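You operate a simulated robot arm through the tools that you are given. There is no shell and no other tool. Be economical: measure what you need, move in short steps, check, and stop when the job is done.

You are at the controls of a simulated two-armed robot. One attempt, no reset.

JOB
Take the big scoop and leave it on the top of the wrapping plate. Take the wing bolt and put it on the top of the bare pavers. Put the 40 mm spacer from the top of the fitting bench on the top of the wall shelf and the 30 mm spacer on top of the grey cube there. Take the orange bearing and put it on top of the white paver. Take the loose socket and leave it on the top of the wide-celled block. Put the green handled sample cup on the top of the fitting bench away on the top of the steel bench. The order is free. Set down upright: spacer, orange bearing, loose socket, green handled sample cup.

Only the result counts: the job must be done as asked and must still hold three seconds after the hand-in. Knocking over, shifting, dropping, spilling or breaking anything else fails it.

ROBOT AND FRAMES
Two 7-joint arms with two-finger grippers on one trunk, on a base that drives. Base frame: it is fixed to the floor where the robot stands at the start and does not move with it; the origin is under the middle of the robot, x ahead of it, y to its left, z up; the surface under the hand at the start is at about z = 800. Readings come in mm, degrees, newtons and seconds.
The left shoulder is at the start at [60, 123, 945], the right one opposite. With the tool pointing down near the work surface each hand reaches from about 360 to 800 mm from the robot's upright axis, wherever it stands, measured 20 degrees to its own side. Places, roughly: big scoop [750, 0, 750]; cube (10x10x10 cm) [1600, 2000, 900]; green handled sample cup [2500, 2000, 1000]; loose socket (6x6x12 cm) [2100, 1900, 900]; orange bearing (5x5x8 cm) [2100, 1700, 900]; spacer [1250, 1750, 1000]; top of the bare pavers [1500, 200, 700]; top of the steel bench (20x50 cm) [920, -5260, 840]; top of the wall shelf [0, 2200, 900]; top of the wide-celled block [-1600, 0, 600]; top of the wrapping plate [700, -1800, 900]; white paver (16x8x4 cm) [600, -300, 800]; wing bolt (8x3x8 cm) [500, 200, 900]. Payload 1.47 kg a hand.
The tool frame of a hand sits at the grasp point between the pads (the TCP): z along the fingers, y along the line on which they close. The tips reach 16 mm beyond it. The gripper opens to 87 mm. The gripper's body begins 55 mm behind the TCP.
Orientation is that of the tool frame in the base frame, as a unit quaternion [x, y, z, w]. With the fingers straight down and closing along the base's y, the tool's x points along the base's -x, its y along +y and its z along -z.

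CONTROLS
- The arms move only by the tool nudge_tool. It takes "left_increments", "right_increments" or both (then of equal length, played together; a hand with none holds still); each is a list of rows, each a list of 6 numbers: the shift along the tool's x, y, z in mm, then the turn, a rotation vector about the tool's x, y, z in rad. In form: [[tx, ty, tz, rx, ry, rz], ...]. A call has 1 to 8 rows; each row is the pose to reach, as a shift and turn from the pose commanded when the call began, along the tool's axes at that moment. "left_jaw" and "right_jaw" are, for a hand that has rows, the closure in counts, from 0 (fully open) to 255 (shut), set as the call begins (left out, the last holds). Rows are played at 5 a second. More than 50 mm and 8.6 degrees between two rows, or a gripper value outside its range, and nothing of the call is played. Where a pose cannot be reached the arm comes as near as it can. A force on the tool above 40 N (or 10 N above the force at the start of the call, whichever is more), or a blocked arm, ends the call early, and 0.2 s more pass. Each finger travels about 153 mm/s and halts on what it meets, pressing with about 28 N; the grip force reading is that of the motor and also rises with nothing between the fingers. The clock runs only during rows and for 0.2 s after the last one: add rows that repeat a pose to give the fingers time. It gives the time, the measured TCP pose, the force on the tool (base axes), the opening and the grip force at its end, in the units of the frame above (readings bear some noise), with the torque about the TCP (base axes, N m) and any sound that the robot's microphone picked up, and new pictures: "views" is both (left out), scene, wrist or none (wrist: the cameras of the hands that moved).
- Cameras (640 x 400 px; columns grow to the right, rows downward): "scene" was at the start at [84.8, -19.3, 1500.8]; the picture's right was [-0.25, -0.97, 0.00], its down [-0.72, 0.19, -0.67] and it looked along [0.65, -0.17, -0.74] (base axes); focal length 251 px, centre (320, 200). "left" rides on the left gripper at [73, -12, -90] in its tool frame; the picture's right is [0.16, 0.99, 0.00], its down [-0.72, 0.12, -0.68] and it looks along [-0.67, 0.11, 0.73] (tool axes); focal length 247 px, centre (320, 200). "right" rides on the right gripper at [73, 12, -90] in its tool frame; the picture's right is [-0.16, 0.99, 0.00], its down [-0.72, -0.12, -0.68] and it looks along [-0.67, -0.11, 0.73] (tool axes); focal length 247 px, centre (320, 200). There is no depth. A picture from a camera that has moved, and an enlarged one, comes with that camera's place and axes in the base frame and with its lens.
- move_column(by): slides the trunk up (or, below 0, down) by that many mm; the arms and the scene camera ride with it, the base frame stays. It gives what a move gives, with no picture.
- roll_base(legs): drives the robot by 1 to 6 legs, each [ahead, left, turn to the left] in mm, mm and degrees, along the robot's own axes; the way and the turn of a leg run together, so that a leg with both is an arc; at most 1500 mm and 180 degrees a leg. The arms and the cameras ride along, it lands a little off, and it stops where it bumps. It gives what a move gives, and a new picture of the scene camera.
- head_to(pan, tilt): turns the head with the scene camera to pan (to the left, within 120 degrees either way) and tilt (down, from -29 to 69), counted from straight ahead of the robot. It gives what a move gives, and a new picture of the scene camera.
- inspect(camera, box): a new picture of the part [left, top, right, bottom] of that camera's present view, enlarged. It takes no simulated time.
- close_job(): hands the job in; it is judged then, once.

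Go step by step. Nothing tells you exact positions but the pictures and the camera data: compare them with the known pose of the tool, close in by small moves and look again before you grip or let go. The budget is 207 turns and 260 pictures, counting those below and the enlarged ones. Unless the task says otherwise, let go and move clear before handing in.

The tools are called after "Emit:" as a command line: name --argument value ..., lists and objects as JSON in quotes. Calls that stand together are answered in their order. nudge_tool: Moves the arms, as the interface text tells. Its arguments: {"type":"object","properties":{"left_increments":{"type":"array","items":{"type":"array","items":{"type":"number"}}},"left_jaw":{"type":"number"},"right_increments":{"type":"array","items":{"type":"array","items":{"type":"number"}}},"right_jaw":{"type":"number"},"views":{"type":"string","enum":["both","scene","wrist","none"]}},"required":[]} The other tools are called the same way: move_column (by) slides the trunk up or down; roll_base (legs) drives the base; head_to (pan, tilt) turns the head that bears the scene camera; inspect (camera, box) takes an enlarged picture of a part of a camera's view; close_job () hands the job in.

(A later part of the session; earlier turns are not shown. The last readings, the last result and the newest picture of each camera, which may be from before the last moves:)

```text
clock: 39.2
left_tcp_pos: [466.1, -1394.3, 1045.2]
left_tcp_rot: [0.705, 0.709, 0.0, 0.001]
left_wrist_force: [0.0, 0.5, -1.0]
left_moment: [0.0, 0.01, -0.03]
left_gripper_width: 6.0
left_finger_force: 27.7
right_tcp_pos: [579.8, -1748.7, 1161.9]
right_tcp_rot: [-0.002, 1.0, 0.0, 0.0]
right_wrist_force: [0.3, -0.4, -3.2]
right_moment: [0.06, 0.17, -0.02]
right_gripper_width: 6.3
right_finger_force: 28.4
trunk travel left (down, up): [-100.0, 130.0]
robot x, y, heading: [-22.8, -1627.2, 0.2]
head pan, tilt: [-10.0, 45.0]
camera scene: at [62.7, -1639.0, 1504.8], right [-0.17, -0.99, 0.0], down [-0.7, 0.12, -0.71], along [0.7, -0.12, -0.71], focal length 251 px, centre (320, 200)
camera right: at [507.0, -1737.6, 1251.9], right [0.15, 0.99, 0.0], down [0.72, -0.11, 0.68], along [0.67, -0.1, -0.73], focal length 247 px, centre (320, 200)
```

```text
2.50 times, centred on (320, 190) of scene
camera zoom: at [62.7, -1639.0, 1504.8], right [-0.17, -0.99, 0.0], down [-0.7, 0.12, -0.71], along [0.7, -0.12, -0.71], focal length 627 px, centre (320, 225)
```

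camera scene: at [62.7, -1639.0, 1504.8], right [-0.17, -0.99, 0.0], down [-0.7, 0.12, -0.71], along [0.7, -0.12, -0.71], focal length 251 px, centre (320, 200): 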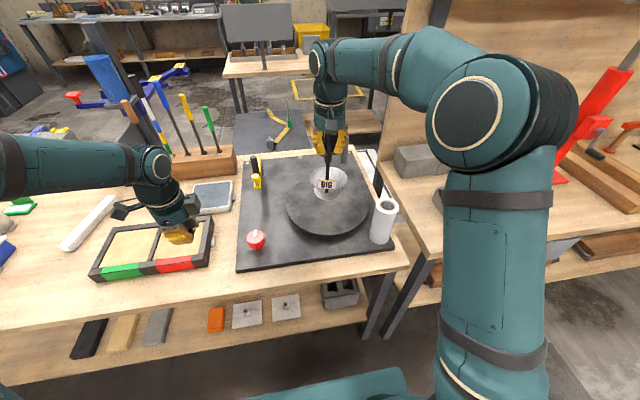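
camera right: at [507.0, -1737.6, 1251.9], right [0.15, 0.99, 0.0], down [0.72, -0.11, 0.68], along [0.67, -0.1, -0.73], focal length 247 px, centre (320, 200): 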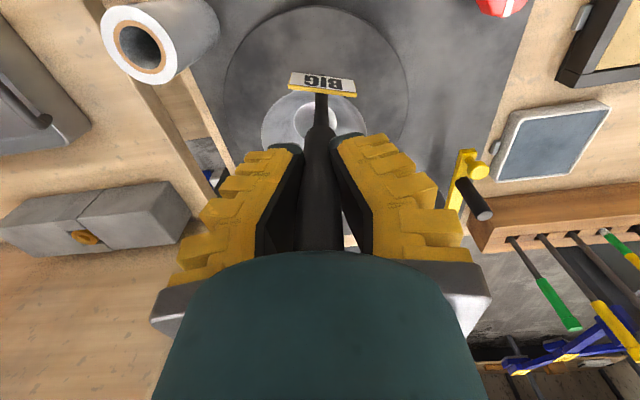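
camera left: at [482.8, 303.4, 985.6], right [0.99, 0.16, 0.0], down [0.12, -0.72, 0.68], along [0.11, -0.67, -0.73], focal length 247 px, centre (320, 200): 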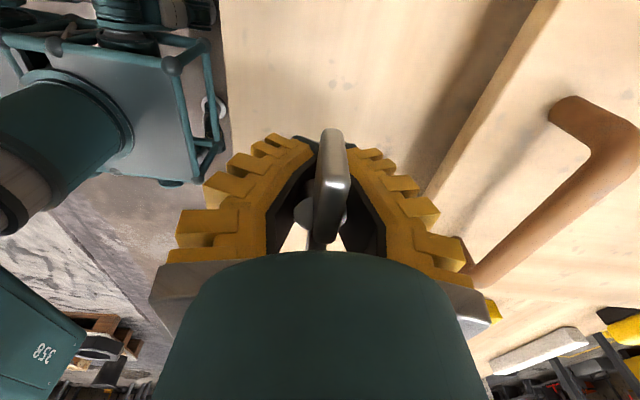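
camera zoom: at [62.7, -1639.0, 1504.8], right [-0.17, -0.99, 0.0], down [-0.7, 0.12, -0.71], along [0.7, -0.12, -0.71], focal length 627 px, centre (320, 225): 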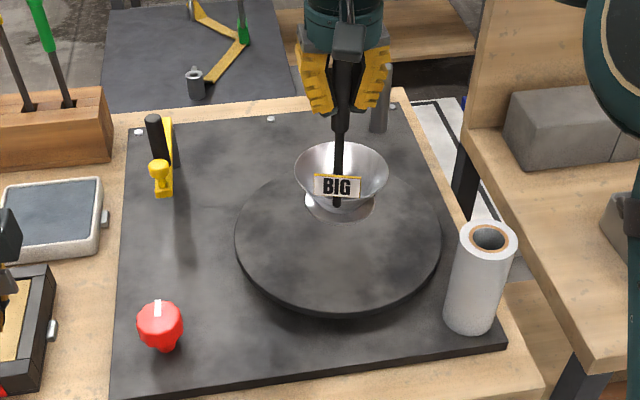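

The bowl is centred over the disc, whose top I take at about z 880. I lower slowly until contact.

Emit:
nudge_tool --right_increments '[[0, 0, 15, 0, 0, 0], [0, 0, 30, 0, 0, 0], [0, 0, 38, 0, 0, 0], [0, 0, 38, 0, 0, 0]]' --views "none"

Emit:
inspect --camera "scene" --box '[270, 130, 390, 240]'

```text
clock: 40.2
left_tcp_pos: [465.8, -1394.1, 1045.6]
left_tcp_rot: [0.705, 0.709, 0.0, 0.0]
left_wrist_force: [0.6, 0.2, 0.5]
left_moment: [-0.02, 0.0, -0.01]
left_gripper_width: 6.2
left_finger_force: 28.2
right_tcp_pos: [580.8, -1747.1, 1123.3]
right_tcp_rot: [-0.002, 1.0, 0.0, 0.0]
right_wrist_force: [1.1, 0.2, -2.5]
right_moment: [0.03, 0.13, 0.01]
right_gripper_width: 6.7
right_finger_force: 27.4
trunk travel left (down, up): [-100.0, 130.0]
robot x, y, heading: [-22.0, -1624.1, 0.1]
head pan, tilt: [-10.0, 45.0]
```

```text
3.64 times, centred on (330, 185) of scene
camera zoom: at [62.8, -1638.8, 1504.8], right [-0.17, -0.99, 0.0], down [-0.7, 0.12, -0.71], along [0.7, -0.12, -0.71], focal length 912 px, centre (284, 254)
```

zoom: 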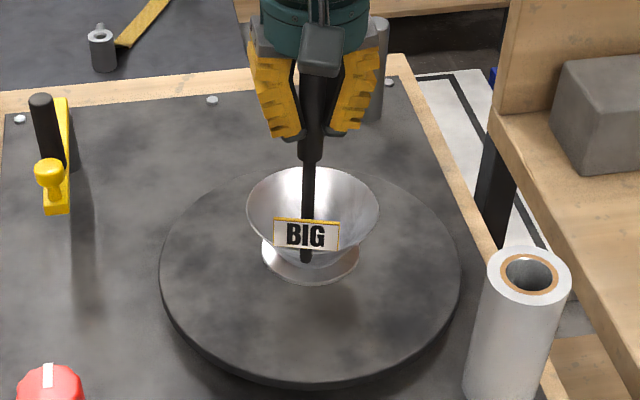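

Close to the disc; I go down in small steps and watch the force.

Emit:
nudge_tool --right_increments '[[0, 0, 5, 0, 0, 0], [0, 0, 10, 0, 0, 0], [0, 0, 15, 0, 0, 0], [0, 0, 15, 0, 0, 0]]' --views "none"

Emit:
inspect --camera "scene" --box '[270, 130, 390, 240]'

```text
clock: 41.2
left_tcp_pos: [466.4, -1394.3, 1044.6]
left_tcp_rot: [0.705, 0.709, 0.0, 0.0]
left_wrist_force: [0.2, -0.2, -1.0]
left_moment: [0.01, -0.02, 0.01]
left_gripper_width: 6.1
left_finger_force: 27.9
right_tcp_pos: [579.3, -1749.2, 1108.3]
right_tcp_rot: [-0.001, 1.0, 0.001, 0.0]
right_wrist_force: [0.6, 1.0, -1.8]
right_moment: [0.02, 0.18, 0.0]
right_gripper_width: 6.6
right_finger_force: 28.1
trunk travel left (down, up): [-100.0, 130.0]
robot x, y, heading: [-26.2, -1622.5, 0.1]
head pan, tilt: [-10.0, 45.0]
```

```text
3.64 times, centred on (330, 185) of scene
camera zoom: at [62.9, -1638.8, 1504.8], right [-0.17, -0.99, 0.0], down [-0.7, 0.12, -0.71], along [0.7, -0.12, -0.71], focal length 912 px, centre (284, 254)
```

zoom: 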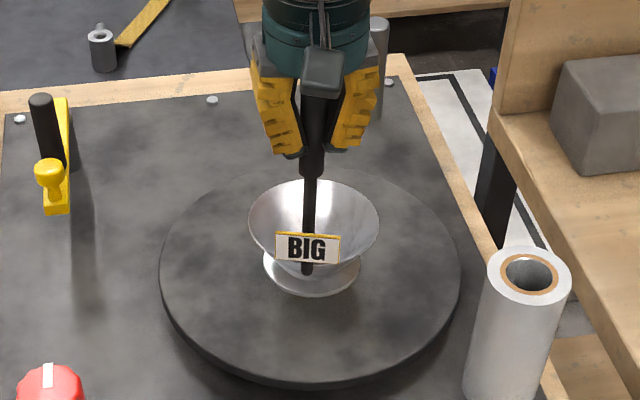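

Emit:
nudge_tool --right_increments '[[0, 0, 4, 0, 0, 0], [0, 0, 8, 0, 0, 0], [0, 0, 12, 0, 0, 0], [0, 0, 16, 0, 0, 0], [0, 0, 20, 0, 0, 0], [0, 0, 20, 0, 0, 0]]' --views "none"

Emit:
inspect --camera "scene" --box '[270, 130, 390, 240]'

```text
clock: 42.6
left_tcp_pos: [466.1, -1395.2, 1044.4]
left_tcp_rot: [0.705, 0.709, 0.0, 0.001]
left_wrist_force: [0.6, 0.1, -1.1]
left_moment: [0.02, 0.01, -0.01]
left_gripper_width: 5.9
left_finger_force: 28.2
right_tcp_pos: [580.2, -1749.2, 1087.6]
right_tcp_rot: [-0.002, 1.0, 0.0, 0.001]
right_wrist_force: [1.2, -0.1, -1.9]
right_moment: [0.05, 0.14, -0.03]
right_gripper_width: 6.5
right_finger_force: 28.3
trunk travel left (down, up): [-100.0, 130.0]
robot x, y, heading: [-25.3, -1625.0, 0.3]
head pan, tilt: [-10.0, 45.0]
```

```text
3.64 times, centred on (330, 185) of scene
camera zoom: at [62.9, -1638.8, 1504.8], right [-0.17, -0.99, 0.0], down [-0.7, 0.12, -0.71], along [0.7, -0.12, -0.71], focal length 912 px, centre (284, 254)
```

zoom: 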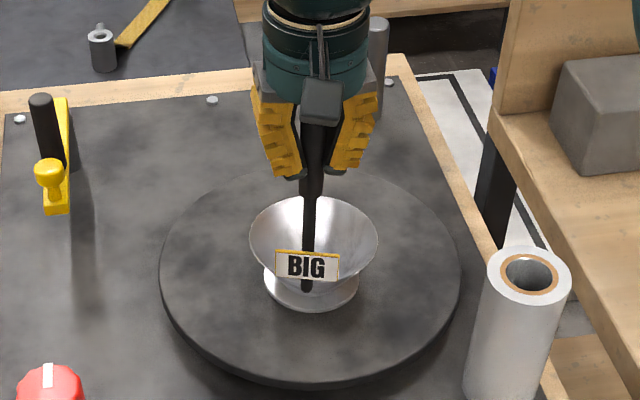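

Emit:
nudge_tool --right_increments '[[0, 0, 4, 0, 0, 0], [0, 0, 8, 0, 0, 0], [0, 0, 12, 0, 0, 0], [0, 0, 16, 0, 0, 0], [0, 0, 16, 0, 0, 0]]' --views "none"

Emit:
inspect --camera "scene" --box '[290, 160, 370, 220]'

```text
clock: 43.8
left_tcp_pos: [465.5, -1393.8, 1045.2]
left_tcp_rot: [0.705, 0.709, 0.0, 0.001]
left_wrist_force: [0.8, 0.1, -1.3]
left_moment: [-0.02, 0.01, 0.02]
left_gripper_width: 6.0
left_finger_force: 27.8
right_tcp_pos: [581.2, -1747.9, 1073.1]
right_tcp_rot: [-0.001, 1.0, 0.0, 0.0]
right_wrist_force: [-0.1, 0.7, -2.4]
right_moment: [-0.01, 0.15, -0.01]
right_gripper_width: 6.1
right_finger_force: 28.5
trunk travel left (down, up): [-100.0, 130.0]
robot x, y, heading: [-27.9, -1625.4, 0.3]
head pan, tilt: [-10.0, 45.0]
```

```text
6.67 times, centred on (330, 190) of scene
camera zoom: at [62.9, -1638.8, 1504.8], right [-0.17, -0.99, 0.0], down [-0.7, 0.12, -0.71], along [0.7, -0.12, -0.71], focal length 1673 px, centre (253, 267)
```

zoom: 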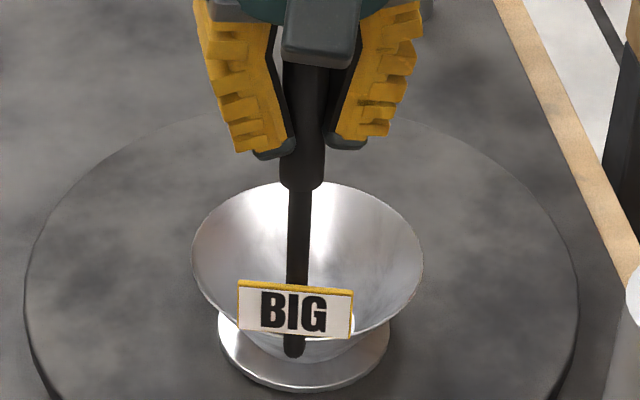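

Emit:
nudge_tool --right_increments '[[0, 0, 4, 0, 0, 0], [0, 0, 8, 0, 0, 0], [0, 0, 12, 0, 0, 0], [0, 0, 16, 0, 0, 0], [0, 0, 16, 0, 0, 0]]' --views "none"

Emit:
inspect --camera "scene" --box '[270, 140, 390, 240]'

```text
clock: 45.0
left_tcp_pos: [463.7, -1392.9, 1044.6]
left_tcp_rot: [0.705, 0.709, 0.002, 0.001]
left_wrist_force: [0.2, 0.1, -1.2]
left_moment: [0.02, -0.01, 0.0]
left_gripper_width: 6.0
left_finger_force: 27.7
right_tcp_pos: [578.3, -1748.8, 1058.3]
right_tcp_rot: [-0.003, 1.0, 0.0, 0.001]
right_wrist_force: [-12.0, 3.7, 22.8]
right_moment: [0.08, 0.02, 0.08]
right_gripper_width: 11.4
right_finger_force: 28.3
trunk travel left (down, up): [-100.0, 130.0]
robot x, y, heading: [-27.0, -1622.5, 0.3]
head pan, tilt: [-10.0, 45.0]
```

```text
4.00 times, centred on (330, 190) of scene
camera zoom: at [58.9, -1637.8, 1505.1], right [-0.17, -0.99, 0.0], down [-0.7, 0.12, -0.71], along [0.7, -0.12, -0.71], focal length 1004 px, centre (280, 240)
```

zoom: 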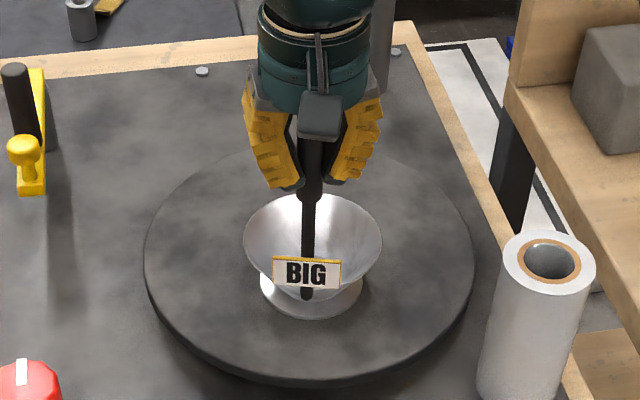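

Contact with the disc (23 N). I ease up a little and open the right hand.

Emit:
nudge_tool --right_increments '[[0, 0, -2, 0, 0, 0], [0, 0, -3, 0, 0, 0]]' --views "none"

```text
clock: 45.6
left_tcp_pos: [464.8, -1393.7, 1045.2]
left_tcp_rot: [0.705, 0.709, 0.0, 0.0]
left_wrist_force: [-0.5, -0.3, -0.2]
left_moment: [0.04, 0.0, 0.0]
left_gripper_width: 6.1
left_finger_force: 27.6
right_tcp_pos: [578.6, -1749.8, 1059.4]
right_tcp_rot: [-0.001, 1.0, -0.001, 0.0]
right_wrist_force: [-6.4, 3.0, 9.3]
right_moment: [0.15, 0.26, 0.08]
right_gripper_width: 11.3
right_finger_force: 28.1
trunk travel left (down, up): [-100.0, 130.0]
robot x, y, heading: [-27.3, -1624.0, 0.2]
head pan, tilt: [-10.0, 45.0]
```

Emit:
nudge_tool --right_increments '[[0, 0, -1, 0, 0, 0], [0, 0, -1, 0, 0, 0], [0, 0, -1, 0, 0, 0]]' --right_jaw 0 --views "wrist"

```text
clock: 46.4
left_tcp_pos: [466.5, -1393.7, 1044.9]
left_tcp_rot: [0.705, 0.709, 0.0, 0.0]
left_wrist_force: [-0.3, 1.0, -1.5]
left_moment: [-0.01, 0.01, -0.01]
left_gripper_width: 5.9
left_finger_force: 27.7
right_tcp_pos: [579.5, -1749.7, 1061.5]
right_tcp_rot: [-0.002, 1.0, 0.0, 0.0]
right_wrist_force: [0.9, 0.8, 1.1]
right_moment: [-0.01, 0.02, 0.02]
right_gripper_width: 87.1
right_finger_force: 0.0
trunk travel left (down, up): [-100.0, 130.0]
robot x, y, heading: [-26.4, -1625.4, 0.1]
head pan, tilt: [-10.0, 45.0]
camera right: at [507.7, -1738.4, 1151.4], right [0.15, 0.99, 0.0], down [0.72, -0.11, 0.68], along [0.67, -0.1, -0.73], focal length 247 px, centre (320, 200)
```

right: 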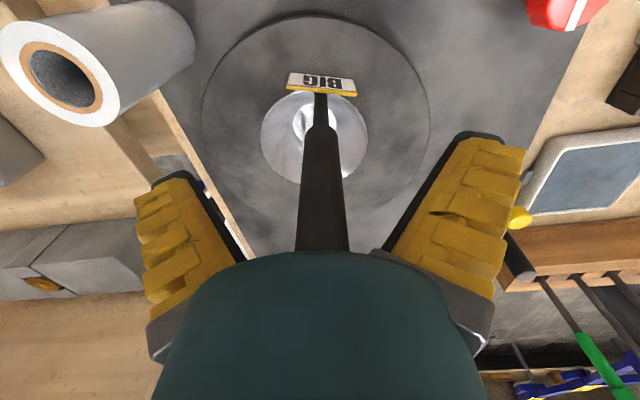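

The scoop stands on the disc by itself. I raise the right hand straight up clear of the handle.

Emit:
nudge_tool --right_increments '[[0, 0, -40, 0, 0, 0], [0, 0, -85, 0, 0, 0], [0, 0, -130, 0, 0, 0], [0, 0, -160, 0, 0, 0]]' --views "scene"

```text
clock: 47.4
left_tcp_pos: [466.9, -1394.4, 1046.1]
left_tcp_rot: [0.705, 0.709, 0.001, -0.001]
left_wrist_force: [0.5, 0.5, -1.2]
left_moment: [0.01, -0.04, 0.0]
left_gripper_width: 5.8
left_finger_force: 28.0
right_tcp_pos: [580.5, -1747.8, 1223.7]
right_tcp_rot: [-0.003, 1.0, 0.0, 0.0]
right_wrist_force: [0.2, -0.1, -0.5]
right_moment: [-0.02, -0.02, 0.0]
right_gripper_width: 87.1
right_finger_force: 0.0
trunk travel left (down, up): [-100.0, 130.0]
robot x, y, heading: [-26.4, -1624.4, 0.6]
head pan, tilt: [-10.0, 45.0]
camera scene: at [62.7, -1638.6, 1504.7], right [-0.17, -0.99, 0.0], down [-0.7, 0.12, -0.71], along [0.7, -0.12, -0.71], focal length 251 px, centre (320, 200)
```

scene: 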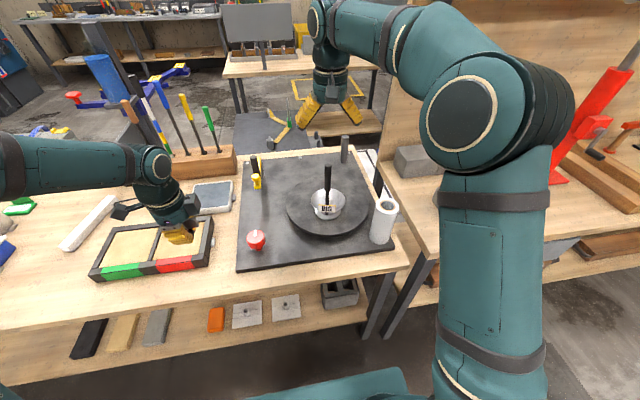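

The scoop stands on the wrapping plate. Next I back off and drive to the left end of the bench, on the way to the bare pavers.

Emit:
nudge_tool --right_increments '[[45, 0, 0, 0, 0, 0], [90, 0, 0, 0, 0, 0], [130, 0, 0, 0, 0, 0], [160, -20, 0, 0, 0, 0]]' --views "none"

Emit:
head_to --pan 40 --tilt 35

Emit:
roll_base --legs '[[-250, 0, 0], [0, 1300, 0], [0, 1250, 0]]'

```text
clock: 48.4
left_tcp_pos: [464.5, -1394.6, 1044.5]
left_tcp_rot: [0.705, 0.709, 0.0, 0.001]
left_wrist_force: [-0.7, 0.0, -0.1]
left_moment: [0.0, 0.02, 0.01]
left_gripper_width: 5.9
left_finger_force: 28.0
right_tcp_pos: [417.6, -1771.4, 1223.4]
right_tcp_rot: [-0.001, 1.0, 0.001, 0.0]
right_wrist_force: [-0.8, -0.8, -0.2]
right_moment: [0.0, -0.04, 0.0]
right_gripper_width: 87.0
right_finger_force: 0.1
trunk travel left (down, up): [-100.0, 130.0]
robot x, y, heading: [-27.2, -1626.8, 0.2]
head pan, tilt: [-10.0, 45.0]
```

```text
clock: 49.5
left_tcp_pos: [465.7, -1394.6, 1045.0]
left_tcp_rot: [0.705, 0.709, 0.0, -0.001]
left_wrist_force: [-0.2, -0.7, -1.7]
left_moment: [0.01, 0.02, -0.02]
left_gripper_width: 6.2
left_finger_force: 28.5
right_tcp_pos: [418.5, -1770.8, 1223.1]
right_tcp_rot: [-0.002, 1.0, 0.0, 0.0]
right_wrist_force: [-0.2, -0.3, -0.6]
right_moment: [0.0, 0.0, -0.02]
right_gripper_width: 86.7
right_finger_force: 0.1
trunk travel left (down, up): [-100.0, 130.0]
robot x, y, heading: [-24.5, -1625.1, 0.5]
head pan, tilt: [40.0, 35.0]
camera scene: at [49.7, -1568.2, 1519.6], right [0.65, -0.76, 0.0], down [-0.44, -0.37, -0.82], along [0.63, 0.53, -0.57], focal length 251 px, centre (320, 200)
```

scene: 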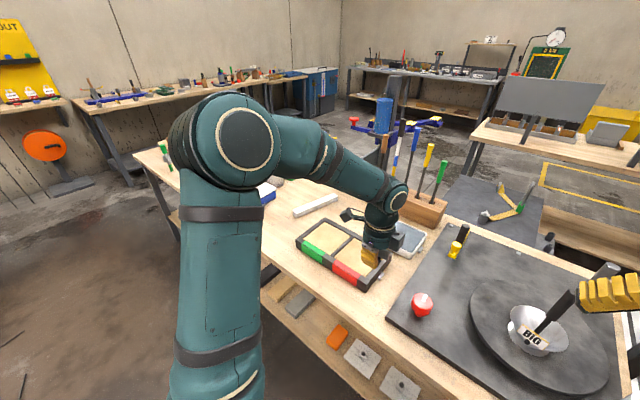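

```text
clock: 73.7
left_tcp_pos: [159.4, 1198.8, 1045.6]
left_tcp_rot: [0.696, 0.718, 0.0, 0.0]
left_wrist_force: [-0.1, 0.5, -0.2]
left_moment: [0.02, 0.02, -0.01]
left_gripper_width: 6.1
left_finger_force: 27.9
right_tcp_pos: [121.8, 820.9, 1223.1]
right_tcp_rot: [-0.015, 1.0, 0.001, -0.001]
right_wrist_force: [-0.2, 0.4, 0.1]
right_moment: [0.01, -0.01, 0.02]
right_gripper_width: 87.1
right_finger_force: 0.1
trunk travel left (down, up): [-100.0, 130.0]
robot x, y, heading: [-325.8, 953.1, 1.7]
head pan, tilt: [40.0, 35.0]
camera scene: at [-252.7, 1014.0, 1519.6], right [0.67, -0.75, 0.0], down [-0.43, -0.38, -0.82], along [0.61, 0.55, -0.57], focal length 251 px, centre (320, 200)
```

scene: 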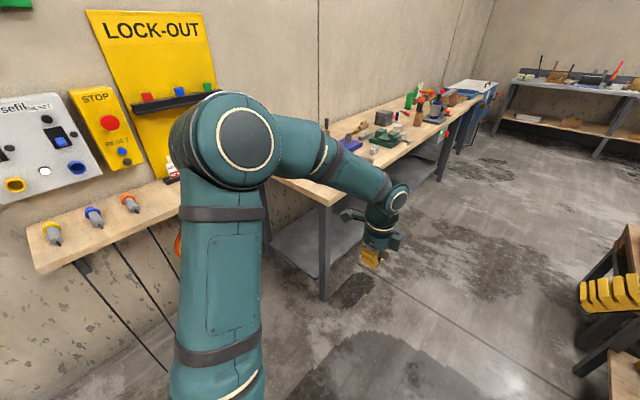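

The corridor between the benches is clear. I drive along it to beside the pavers and turn right to face them.

Emit:
head_to --pan -20 --tilt 35

Emit:
roll_base --legs '[[900, 0, -2], [800, 0, 0]]'

```text
clock: 75.0
left_tcp_pos: [159.2, 1198.7, 1044.5]
left_tcp_rot: [0.696, 0.718, 0.0, 0.0]
left_wrist_force: [-0.4, -0.3, -0.3]
left_moment: [0.01, 0.03, 0.03]
left_gripper_width: 6.0
left_finger_force: 28.5
right_tcp_pos: [120.5, 820.7, 1223.5]
right_tcp_rot: [-0.015, 1.0, 0.0, 0.0]
right_wrist_force: [0.4, -0.1, -0.6]
right_moment: [0.01, -0.03, 0.02]
right_gripper_width: 87.0
right_finger_force: 0.1
trunk travel left (down, up): [-100.0, 130.0]
robot x, y, heading: [-326.9, 957.1, 1.6]
head pan, tilt: [-20.0, 35.0]
camera scene: at [-234.8, 927.8, 1519.6], right [-0.31, -0.95, 0.0], down [-0.54, 0.18, -0.82], along [0.78, -0.26, -0.57], focal length 251 px, centre (320, 200)
```

scene: 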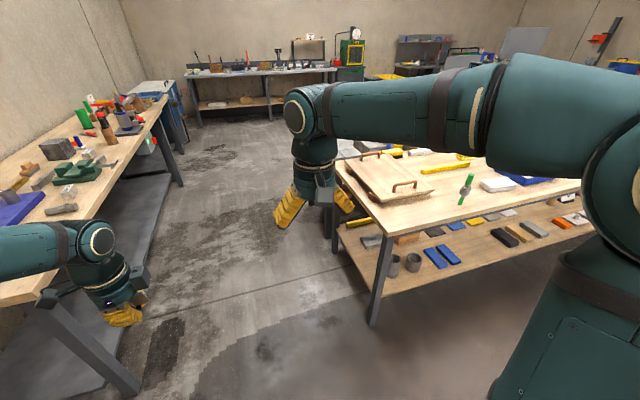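

```text
clock: 83.5
left_tcp_pos: [1851.9, 1209.8, 1044.1]
left_tcp_rot: [0.705, 0.71, 0.0, -0.001]
left_wrist_force: [0.2, 0.2, -0.9]
left_moment: [-0.01, 0.0, 0.0]
left_gripper_width: 6.1
left_finger_force: 27.7
right_tcp_pos: [1805.1, 833.7, 1223.1]
right_tcp_rot: [-0.003, 1.0, 0.0, 0.0]
right_wrist_force: [-0.8, 1.1, 1.2]
right_moment: [0.0, 0.0, -0.01]
right_gripper_width: 86.8
right_finger_force: 0.1
trunk travel left (down, up): [-100.0, 130.0]
robot x, y, heading: [1359.9, 974.7, 0.4]
head pan, tilt: [-20.0, 35.0]
camera scene: at [1452.4, 948.5, 1519.5], right [-0.34, -0.94, 0.0], down [-0.54, 0.19, -0.82], along [0.77, -0.28, -0.57], focal length 251 px, centre (320, 200)
```

scene: 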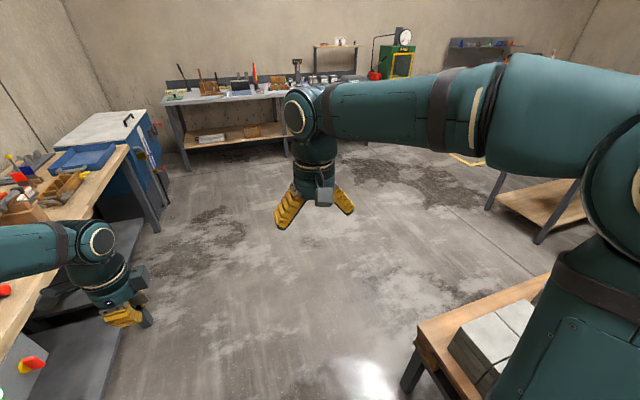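

The pavers sit on a low stand on my right. I turn right to face them.

Emit:
roll_base --legs '[[0, 0, -90]]'

Emit:
head_to --pan 0 --tilt 50

```text
clock: 87.7
left_tcp_pos: [1597.2, 487.9, 1045.8]
left_tcp_rot: [1.0, 0.008, 0.0, 0.0]
left_wrist_force: [-0.7, -0.1, -0.7]
left_moment: [0.03, -0.04, -0.01]
left_gripper_width: 6.0
left_finger_force: 28.0
right_tcp_pos: [1220.3, 531.3, 1222.5]
right_tcp_rot: [0.702, 0.712, -0.001, 0.0]
right_wrist_force: [0.1, 0.2, -0.5]
right_moment: [0.0, 0.02, 0.02]
right_gripper_width: 87.2
right_finger_force: 0.0
trunk travel left (down, up): [-100.0, 130.0]
robot x, y, heading: [1360.9, 977.0, -89.2]
head pan, tilt: [-20.0, 35.0]
camera scene: at [1330.1, 884.7, 1519.6], right [-0.94, 0.33, 0.0], down [0.19, 0.54, -0.82], along [-0.27, -0.77, -0.57], focal length 251 px, centre (320, 200)
```

scene: 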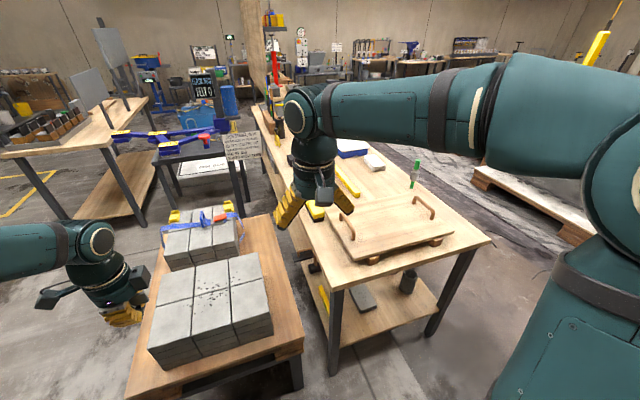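

```text
clock: 88.6
left_tcp_pos: [1597.8, 488.1, 1045.9]
left_tcp_rot: [1.0, 0.007, 0.0, 0.0]
left_wrist_force: [-0.2, -0.1, -0.7]
left_moment: [-0.02, 0.02, 0.0]
left_gripper_width: 6.0
left_finger_force: 27.9
right_tcp_pos: [1221.2, 532.1, 1223.0]
right_tcp_rot: [0.701, 0.713, 0.0, 0.0]
right_wrist_force: [0.2, -0.3, 1.1]
right_moment: [0.01, 0.01, -0.01]
right_gripper_width: 86.9
right_finger_force: 0.0
trunk travel left (down, up): [-100.0, 130.0]
robot x, y, heading: [1359.7, 975.6, -89.2]
head pan, tilt: [0.0, 50.0]
camera scene: at [1360.2, 890.9, 1497.9], right [-1.0, -0.01, 0.0], down [-0.01, 0.77, -0.64], along [0.01, -0.64, -0.77], focal length 251 px, centre (320, 200)
```

scene: 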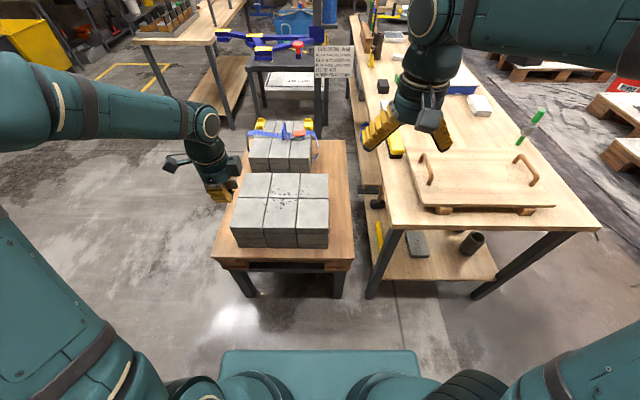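

The bare pavers are at about (1515, 290). I bring the left hand over the near middle paver and look.

Emit:
nudge_tool --left_increments '[[-20, 45, 0, 0, 0, 0], [-40, 90, 0, 0, 0, 0], [-60, 135, 0, 0, 0, 0], [-83, 169, 0, 0, 0, 0], [-83, 169, 45, 0, 0, 0], [-83, 169, 90, 0, 0, 0], [-83, 169, 120, 0, 0, 0]]'

```text
clock: 90.2
left_tcp_pos: [1516.5, 318.1, 926.0]
left_tcp_rot: [1.0, 0.008, 0.0, 0.0]
left_wrist_force: [-1.4, 0.4, -1.4]
left_moment: [-0.03, -0.04, -0.01]
left_gripper_width: 6.1
left_finger_force: 27.6
right_tcp_pos: [1220.5, 531.7, 1223.4]
right_tcp_rot: [0.701, 0.713, 0.0, 0.001]
right_wrist_force: [0.8, -0.8, 0.1]
right_moment: [0.02, -0.02, -0.04]
right_gripper_width: 86.9
right_finger_force: 0.0
trunk travel left (down, up): [-100.0, 130.0]
robot x, y, heading: [1357.8, 976.9, -89.1]
head pan, tilt: [0.0, 50.0]
camera scene: at [1360.5, 890.5, 1497.8], right [-1.0, -0.02, 0.0], down [-0.01, 0.77, -0.64], along [0.01, -0.64, -0.77], focal length 251 px, centre (320, 200)
camera left: at [1590.6, 330.7, 1014.7], right [0.17, -0.98, 0.0], down [-0.72, -0.13, 0.68], along [-0.67, -0.12, -0.73], focal length 247 px, centre (320, 200)
```

scene: 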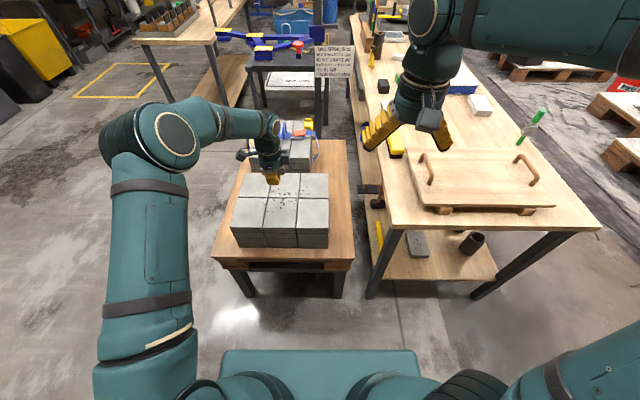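
left: 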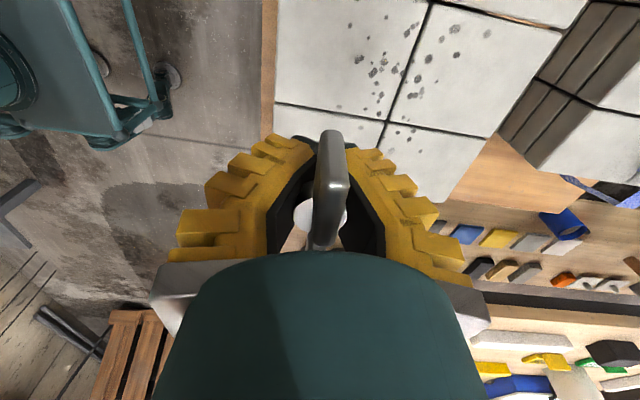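

Paver top triangulates to z ≈ 704; the paver below the hand is clear. I lower the bolt towards it.

Emit:
nudge_tool --left_increments '[[0, 0, 45, 0, 0, 0], [0, 0, 90, 0, 0, 0], [0, 0, 135, 0, 0, 0], [0, 0, 140, 0, 0, 0], [0, 0, 145, 0, 0, 0], [0, 0, 148, 0, 0, 0], [0, 0, 148, 0, 0, 0]]'

```text
clock: 91.8
left_tcp_pos: [1516.6, 317.0, 776.5]
left_tcp_rot: [1.0, 0.008, 0.0, 0.0]
left_wrist_force: [0.4, -0.5, -2.0]
left_moment: [0.0, 0.02, -0.01]
left_gripper_width: 6.2
left_finger_force: 27.6
right_tcp_pos: [1221.0, 531.8, 1222.8]
right_tcp_rot: [0.702, 0.713, 0.0, 0.0]
right_wrist_force: [0.2, 0.1, 0.4]
right_moment: [-0.01, -0.01, 0.01]
right_gripper_width: 87.2
right_finger_force: 0.1
trunk travel left (down, up): [-100.0, 130.0]
robot x, y, heading: [1361.9, 975.7, -89.3]
head pan, tilt: [0.0, 50.0]
camera scene: at [1360.3, 890.8, 1497.8], right [-1.0, -0.02, 0.0], down [-0.01, 0.77, -0.64], along [0.01, -0.64, -0.77], focal length 251 px, centre (320, 200)
camera left: at [1589.3, 331.5, 866.2], right [0.17, -0.98, 0.0], down [-0.72, -0.13, 0.68], along [-0.67, -0.12, -0.73], focal length 247 px, centre (320, 200)
```

scene: 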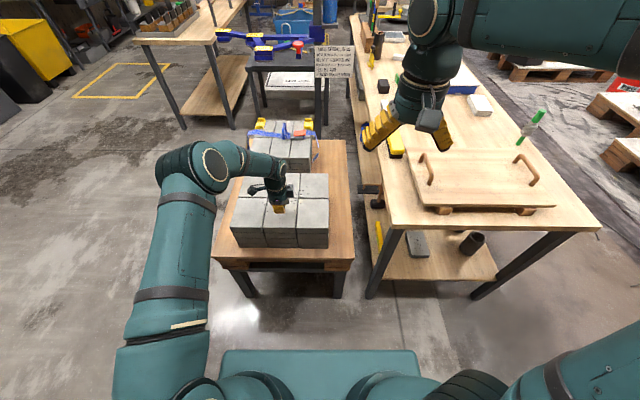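
left: 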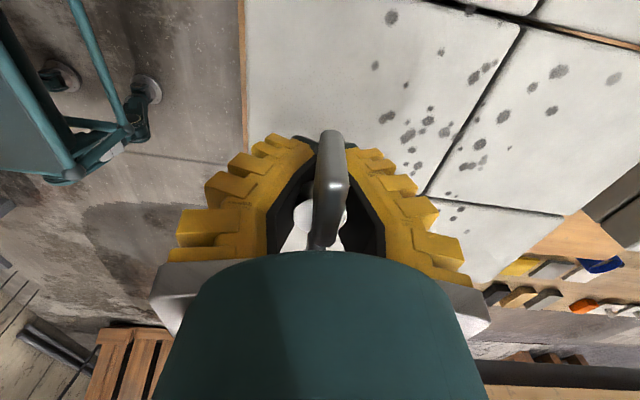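

Emit:
nudge_tool --left_increments '[[0, 0, 3, 0, 0, 0], [0, 0, 6, 0, 0, 0], [0, 0, 9, 0, 0, 0], [0, 0, 9, 0, 0, 0]]' --views "none"

```text
clock: 92.8
left_tcp_pos: [1518.1, 318.0, 767.6]
left_tcp_rot: [1.0, 0.007, 0.0, 0.0]
left_wrist_force: [-0.4, -0.7, 0.2]
left_moment: [0.0, 0.01, 0.01]
left_gripper_width: 5.8
left_finger_force: 28.2
right_tcp_pos: [1219.5, 530.8, 1223.7]
right_tcp_rot: [0.703, 0.712, 0.0, 0.0]
right_wrist_force: [-0.6, 0.9, -0.2]
right_moment: [-0.01, 0.01, -0.01]
right_gripper_width: 87.1
right_finger_force: 0.0
trunk travel left (down, up): [-100.0, 130.0]
robot x, y, heading: [1359.2, 976.7, -89.2]
head pan, tilt: [0.0, 50.0]
```

Emit:
nudge_tool --left_increments '[[0, 0, 3, 0, 0, 0], [0, 0, 6, 0, 0, 0], [0, 0, 6, 0, 0, 0]]' --views "none"

```text
clock: 93.6
left_tcp_pos: [1517.5, 317.8, 762.6]
left_tcp_rot: [1.0, 0.008, 0.0, 0.0]
left_wrist_force: [-0.6, 0.3, -1.5]
left_moment: [0.0, 0.03, -0.01]
left_gripper_width: 5.7
left_finger_force: 27.8
right_tcp_pos: [1219.6, 531.5, 1224.0]
right_tcp_rot: [0.702, 0.712, 0.0, 0.0]
right_wrist_force: [-0.3, 0.4, 0.2]
right_moment: [0.03, 0.0, -0.01]
right_gripper_width: 87.1
right_finger_force: 0.1
trunk travel left (down, up): [-100.0, 130.0]
robot x, y, heading: [1361.7, 976.4, -89.1]
head pan, tilt: [0.0, 50.0]
```

Emit:
nudge_tool --left_increments '[[0, 0, 2, 0, 0, 0], [0, 0, 4, 0, 0, 0], [0, 0, 6, 0, 0, 0], [0, 0, 6, 0, 0, 0]]' --views "none"

Emit:
inspect --camera "scene" --box '[230, 160, 340, 250]'

```text
clock: 94.6
left_tcp_pos: [1517.1, 317.3, 756.2]
left_tcp_rot: [1.0, 0.008, 0.001, 0.0]
left_wrist_force: [0.4, 0.9, -1.5]
left_moment: [0.01, -0.02, 0.0]
left_gripper_width: 6.0
left_finger_force: 27.9
right_tcp_pos: [1220.3, 531.0, 1223.5]
right_tcp_rot: [0.701, 0.713, 0.0, 0.0]
right_wrist_force: [0.3, -0.6, 1.0]
right_moment: [0.01, 0.01, 0.01]
right_gripper_width: 87.0
right_finger_force: 0.1
trunk travel left (down, up): [-100.0, 130.0]
robot x, y, heading: [1365.6, 979.0, -89.1]
head pan, tilt: [0.0, 50.0]
```

```text
4.44 times, centred on (285, 205) of scene
camera zoom: at [1360.3, 890.9, 1497.9], right [-1.0, -0.02, 0.0], down [-0.01, 0.77, -0.64], along [0.01, -0.64, -0.77], focal length 1115 px, centre (476, 178)
```

zoom: 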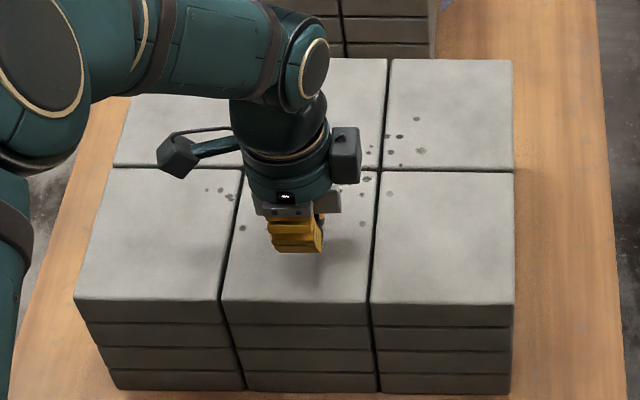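

Emit:
nudge_tool --left_increments '[[0, 0, 2, 0, 0, 0], [0, 0, 4, 0, 0, 0], [0, 0, 6, 0, 0, 0], [0, 0, 6, 0, 0, 0]]' --views "none"

```text
clock: 95.6
left_tcp_pos: [1517.1, 317.9, 748.9]
left_tcp_rot: [1.0, 0.008, 0.0, -0.001]
left_wrist_force: [0.2, -0.1, -1.2]
left_moment: [0.0, 0.0, 0.02]
left_gripper_width: 6.3
left_finger_force: 28.1
right_tcp_pos: [1219.3, 531.7, 1222.7]
right_tcp_rot: [0.701, 0.713, 0.0, 0.0]
right_wrist_force: [0.0, -0.4, 0.9]
right_moment: [0.04, 0.0, 0.05]
right_gripper_width: 86.8
right_finger_force: 0.1
trunk travel left (down, up): [-100.0, 130.0]
robot x, y, heading: [1358.8, 980.6, -89.1]
head pan, tilt: [0.0, 50.0]
```

Emit:
nudge_tool --left_increments '[[0, 0, 2, 0, 0, 0], [0, 0, 4, 0, 0, 0], [0, 0, 6, 0, 0, 0], [0, 0, 6, 0, 0, 0]]' --views "wrist"

```text
clock: 96.6
left_tcp_pos: [1516.4, 317.9, 744.2]
left_tcp_rot: [1.0, 0.008, 0.0, 0.0]
left_wrist_force: [-0.4, -0.3, -1.3]
left_moment: [-0.02, 0.01, 0.0]
left_gripper_width: 5.7
left_finger_force: 27.7
right_tcp_pos: [1220.5, 532.2, 1223.4]
right_tcp_rot: [0.701, 0.713, 0.0, 0.0]
right_wrist_force: [1.1, 0.4, -0.5]
right_moment: [0.01, 0.01, 0.02]
right_gripper_width: 87.1
right_finger_force: 0.0
trunk travel left (down, up): [-100.0, 130.0]
robot x, y, heading: [1361.1, 976.4, -89.2]
head pan, tilt: [0.0, 50.0]
camera left: at [1589.8, 331.4, 833.6], right [0.17, -0.98, 0.0], down [-0.72, -0.13, 0.68], along [-0.67, -0.12, -0.73], focal length 247 px, centre (320, 200)
```

left: 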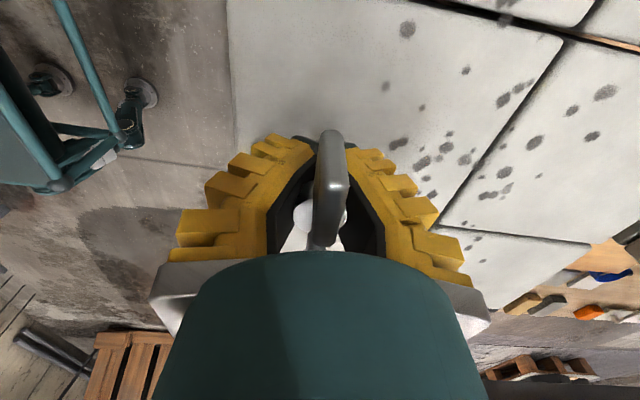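

Emit:
nudge_tool --left_increments '[[0, 0, 2, 0, 0, 0], [0, 0, 4, 0, 0, 0], [0, 0, 6, 0, 0, 0], [0, 0, 6, 0, 0, 0]]' --views "none"

```text
clock: 97.6
left_tcp_pos: [1517.1, 317.2, 740.4]
left_tcp_rot: [1.0, 0.008, 0.0, 0.003]
left_wrist_force: [-1.4, 0.5, 17.5]
left_moment: [-0.03, 0.06, 0.0]
left_gripper_width: 5.6
left_finger_force: 27.7
right_tcp_pos: [1218.9, 533.2, 1223.6]
right_tcp_rot: [0.702, 0.712, 0.0, 0.001]
right_wrist_force: [0.8, -0.1, 0.2]
right_moment: [-0.01, 0.01, -0.02]
right_gripper_width: 87.4
right_finger_force: 0.1
trunk travel left (down, up): [-100.0, 130.0]
robot x, y, heading: [1359.5, 978.1, -89.2]
head pan, tilt: [0.0, 50.0]
```

Contact at z ≈ 741. I ease up slightly and open the left hand.

Emit:
nudge_tool --left_increments '[[0, 0, -2, 0, 0, 0], [0, 0, -2, 0, 0, 0]]' --views "none"

Emit:
nudge_tool --left_increments '[[0, 0, 0, 0, 0, 0], [0, 0, 0, 0, 0, 0], [0, 0, 0, 0, 0, 0]]' --left_jaw 0 --views "wrist"

```text
clock: 98.2
left_tcp_pos: [1516.8, 317.3, 740.9]
left_tcp_rot: [1.0, 0.008, -0.001, 0.001]
left_wrist_force: [-2.7, -3.5, 10.4]
left_moment: [-0.09, 0.12, 0.01]
left_gripper_width: 6.1
left_finger_force: 27.9
right_tcp_pos: [1219.0, 532.3, 1223.4]
right_tcp_rot: [0.703, 0.712, -0.001, 0.0]
right_wrist_force: [-0.4, -0.4, 0.3]
right_moment: [-0.02, -0.01, -0.01]
right_gripper_width: 87.1
right_finger_force: 0.1
trunk travel left (down, up): [-100.0, 130.0]
robot x, y, heading: [1358.7, 975.8, -89.2]
head pan, tilt: [0.0, 50.0]
```

```text
clock: 99.0
left_tcp_pos: [1517.8, 318.1, 739.6]
left_tcp_rot: [1.0, 0.008, 0.0, 0.0]
left_wrist_force: [0.2, 0.7, -0.3]
left_moment: [0.01, 0.04, -0.02]
left_gripper_width: 87.0
left_finger_force: 0.0
right_tcp_pos: [1220.3, 532.0, 1223.1]
right_tcp_rot: [0.701, 0.713, 0.0, -0.001]
right_wrist_force: [0.1, 0.7, 0.1]
right_moment: [0.03, -0.01, 0.0]
right_gripper_width: 86.8
right_finger_force: 0.1
trunk travel left (down, up): [-100.0, 130.0]
robot x, y, heading: [1358.4, 979.6, -88.9]
head pan, tilt: [0.0, 50.0]
camera left: at [1590.2, 331.4, 829.9], right [0.17, -0.98, 0.0], down [-0.72, -0.13, 0.68], along [-0.67, -0.12, -0.73], focal length 247 px, centre (320, 200)
```

left: 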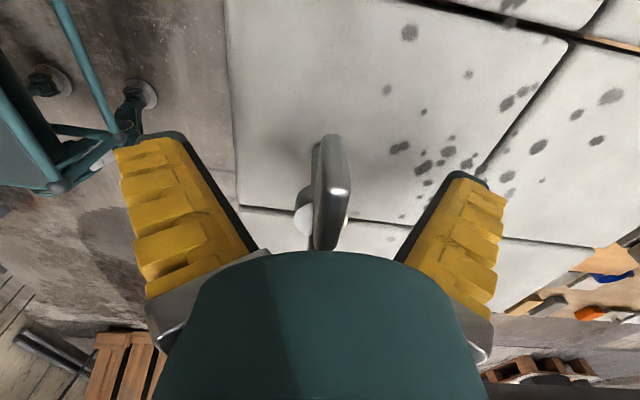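

The bolt stands free. I lift the left hand straight up and check.

Emit:
nudge_tool --left_increments '[[0, 0, -15, 0, 0, 0], [0, 0, -50, 0, 0, 0], [0, 0, -100, 0, 0, 0], [0, 0, -150, 0, 0, 0], [0, 0, -200, 0, 0, 0], [0, 0, -250, 0, 0, 0], [0, 0, -300, 0, 0, 0], [0, 0, -340, 0, 0, 0]]' --views "wrist"

```text
clock: 100.8
left_tcp_pos: [1514.0, 318.4, 1079.6]
left_tcp_rot: [1.0, 0.007, 0.0, 0.0]
left_wrist_force: [-0.6, -0.1, -0.1]
left_moment: [0.0, 0.01, 0.0]
left_gripper_width: 87.1
left_finger_force: 0.1
right_tcp_pos: [1219.9, 530.9, 1222.8]
right_tcp_rot: [0.702, 0.712, 0.0, 0.0]
right_wrist_force: [-0.3, 0.3, 0.4]
right_moment: [0.01, -0.01, 0.0]
right_gripper_width: 87.1
right_finger_force: 0.0
trunk travel left (down, up): [-100.0, 130.0]
robot x, y, heading: [1357.0, 980.1, -89.1]
head pan, tilt: [0.0, 50.0]
camera left: at [1587.7, 332.7, 1169.7], right [0.17, -0.98, 0.0], down [-0.72, -0.13, 0.68], along [-0.67, -0.12, -0.73], focal length 247 px, centre (320, 200)
```

left: 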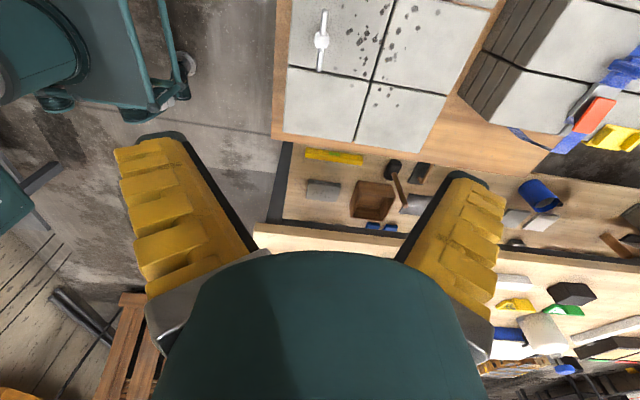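

The wing bolt stands on the paver. Next I retract and turn round to face the fitting bench.

Emit:
nudge_tool --left_increments '[[20, -45, 0, 0, 0, 0], [40, -90, 0, 0, 0, 0], [60, -135, 0, 0, 0, 0], [60, -180, 0, 0, 0, 0], [60, -215, 0, 0, 0, 0]]' --views "none"

Emit:
roll_base --legs '[[0, 0, 90], [0, 0, 89]]'

Emit:
head_to --pan 35 --tilt 30

Emit:
head_to --pan -35 --tilt 30

```text
clock: 102.0
left_tcp_pos: [1573.3, 536.3, 1078.0]
left_tcp_rot: [1.0, 0.007, 0.0, 0.001]
left_wrist_force: [-0.5, 0.6, 0.4]
left_moment: [0.0, 0.01, 0.01]
left_gripper_width: 87.0
left_finger_force: 0.1
right_tcp_pos: [1221.5, 532.8, 1223.7]
right_tcp_rot: [0.702, 0.712, 0.0, 0.0]
right_wrist_force: [0.9, 0.8, 0.3]
right_moment: [-0.01, 0.01, 0.0]
right_gripper_width: 86.7
right_finger_force: 0.0
trunk travel left (down, up): [-100.0, 130.0]
robot x, y, heading: [1361.7, 974.1, -89.4]
head pan, tilt: [0.0, 50.0]
```

```text
clock: 110.0
left_tcp_pos: [1142.7, 1415.9, 1077.4]
left_tcp_rot: [-0.013, 1.0, 0.0, 0.0]
left_wrist_force: [0.0, 0.8, -0.7]
left_moment: [0.02, 0.04, 0.02]
left_gripper_width: 86.9
left_finger_force: 0.1
right_tcp_pos: [1496.2, 1424.9, 1224.3]
right_tcp_rot: [0.716, -0.698, 0.0, 0.0]
right_wrist_force: [0.2, 0.3, 0.2]
right_moment: [0.0, 0.01, -0.02]
right_gripper_width: 87.0
right_finger_force: 0.0
trunk travel left (down, up): [-100.0, 130.0]
robot x, y, heading: [1358.6, 979.0, 91.5]
head pan, tilt: [0.0, 50.0]
camera scene: at [1356.5, 1064.9, 1497.9], right [1.0, 0.03, 0.0], down [0.02, -0.77, -0.64], along [-0.02, 0.64, -0.77], focal length 251 px, centre (320, 200)
```

scene: 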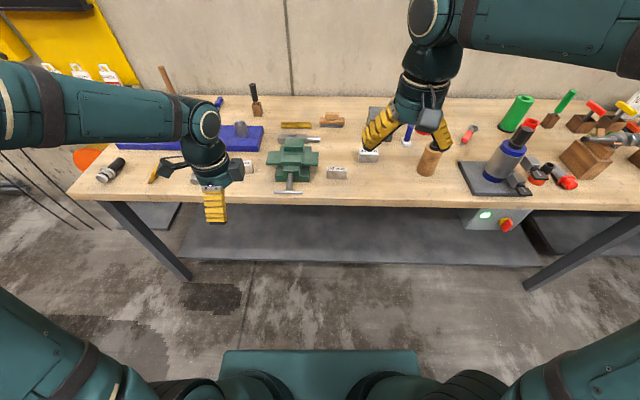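

```text
clock: 111.0
left_tcp_pos: [1143.3, 1417.7, 1078.7]
left_tcp_rot: [-0.013, 1.0, -0.001, 0.0]
left_wrist_force: [-0.6, 0.2, -0.2]
left_moment: [0.03, -0.03, 0.0]
left_gripper_width: 86.7
left_finger_force: 0.0
right_tcp_pos: [1496.8, 1423.8, 1223.3]
right_tcp_rot: [0.716, -0.698, 0.0, 0.0]
right_wrist_force: [-0.1, -0.6, -0.1]
right_moment: [-0.04, -0.04, -0.01]
right_gripper_width: 87.0
right_finger_force: 0.0
trunk travel left (down, up): [-100.0, 130.0]
robot x, y, heading: [1363.2, 977.3, 91.5]
head pan, tilt: [35.0, 30.0]
camera scene: at [1304.9, 1060.7, 1527.3], right [0.8, 0.59, 0.0], down [0.3, -0.4, -0.87], along [-0.51, 0.7, -0.5], focal length 251 px, centre (320, 200)
```

scene: 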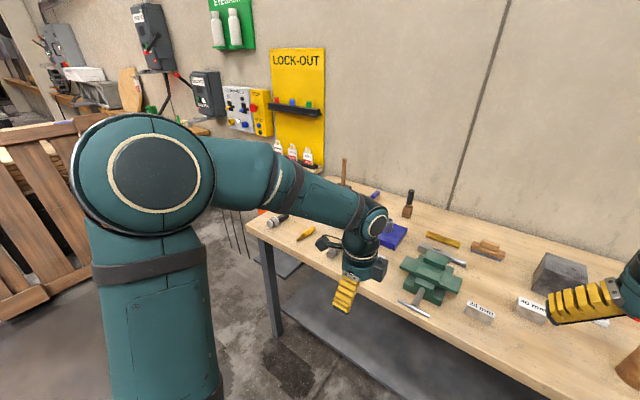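

```text
clock: 112.5
left_tcp_pos: [1141.8, 1417.6, 1076.8]
left_tcp_rot: [-0.013, 1.0, 0.0, 0.0]
left_wrist_force: [-0.3, -0.4, 0.3]
left_moment: [0.02, 0.02, 0.03]
left_gripper_width: 86.9
left_finger_force: 0.2
right_tcp_pos: [1495.3, 1425.4, 1223.0]
right_tcp_rot: [0.716, -0.698, 0.0, 0.0]
right_wrist_force: [0.0, 0.4, 0.3]
right_moment: [-0.02, -0.03, 0.0]
right_gripper_width: 87.0
right_finger_force: 0.0
trunk travel left (down, up): [-100.0, 130.0]
robot x, y, heading: [1358.5, 975.4, 91.5]
head pan, tilt: [-35.0, 30.0]
camera scene: at [1408.5, 1063.4, 1527.4], right [0.83, -0.55, 0.0], down [-0.28, -0.42, -0.87], along [0.48, 0.72, -0.5], focal length 251 px, centre (320, 200)
```

scene: 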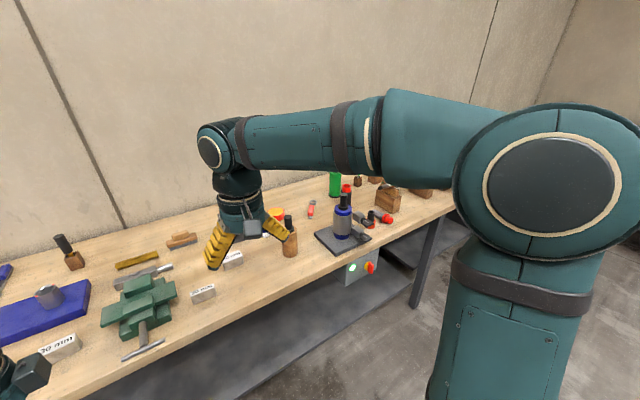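

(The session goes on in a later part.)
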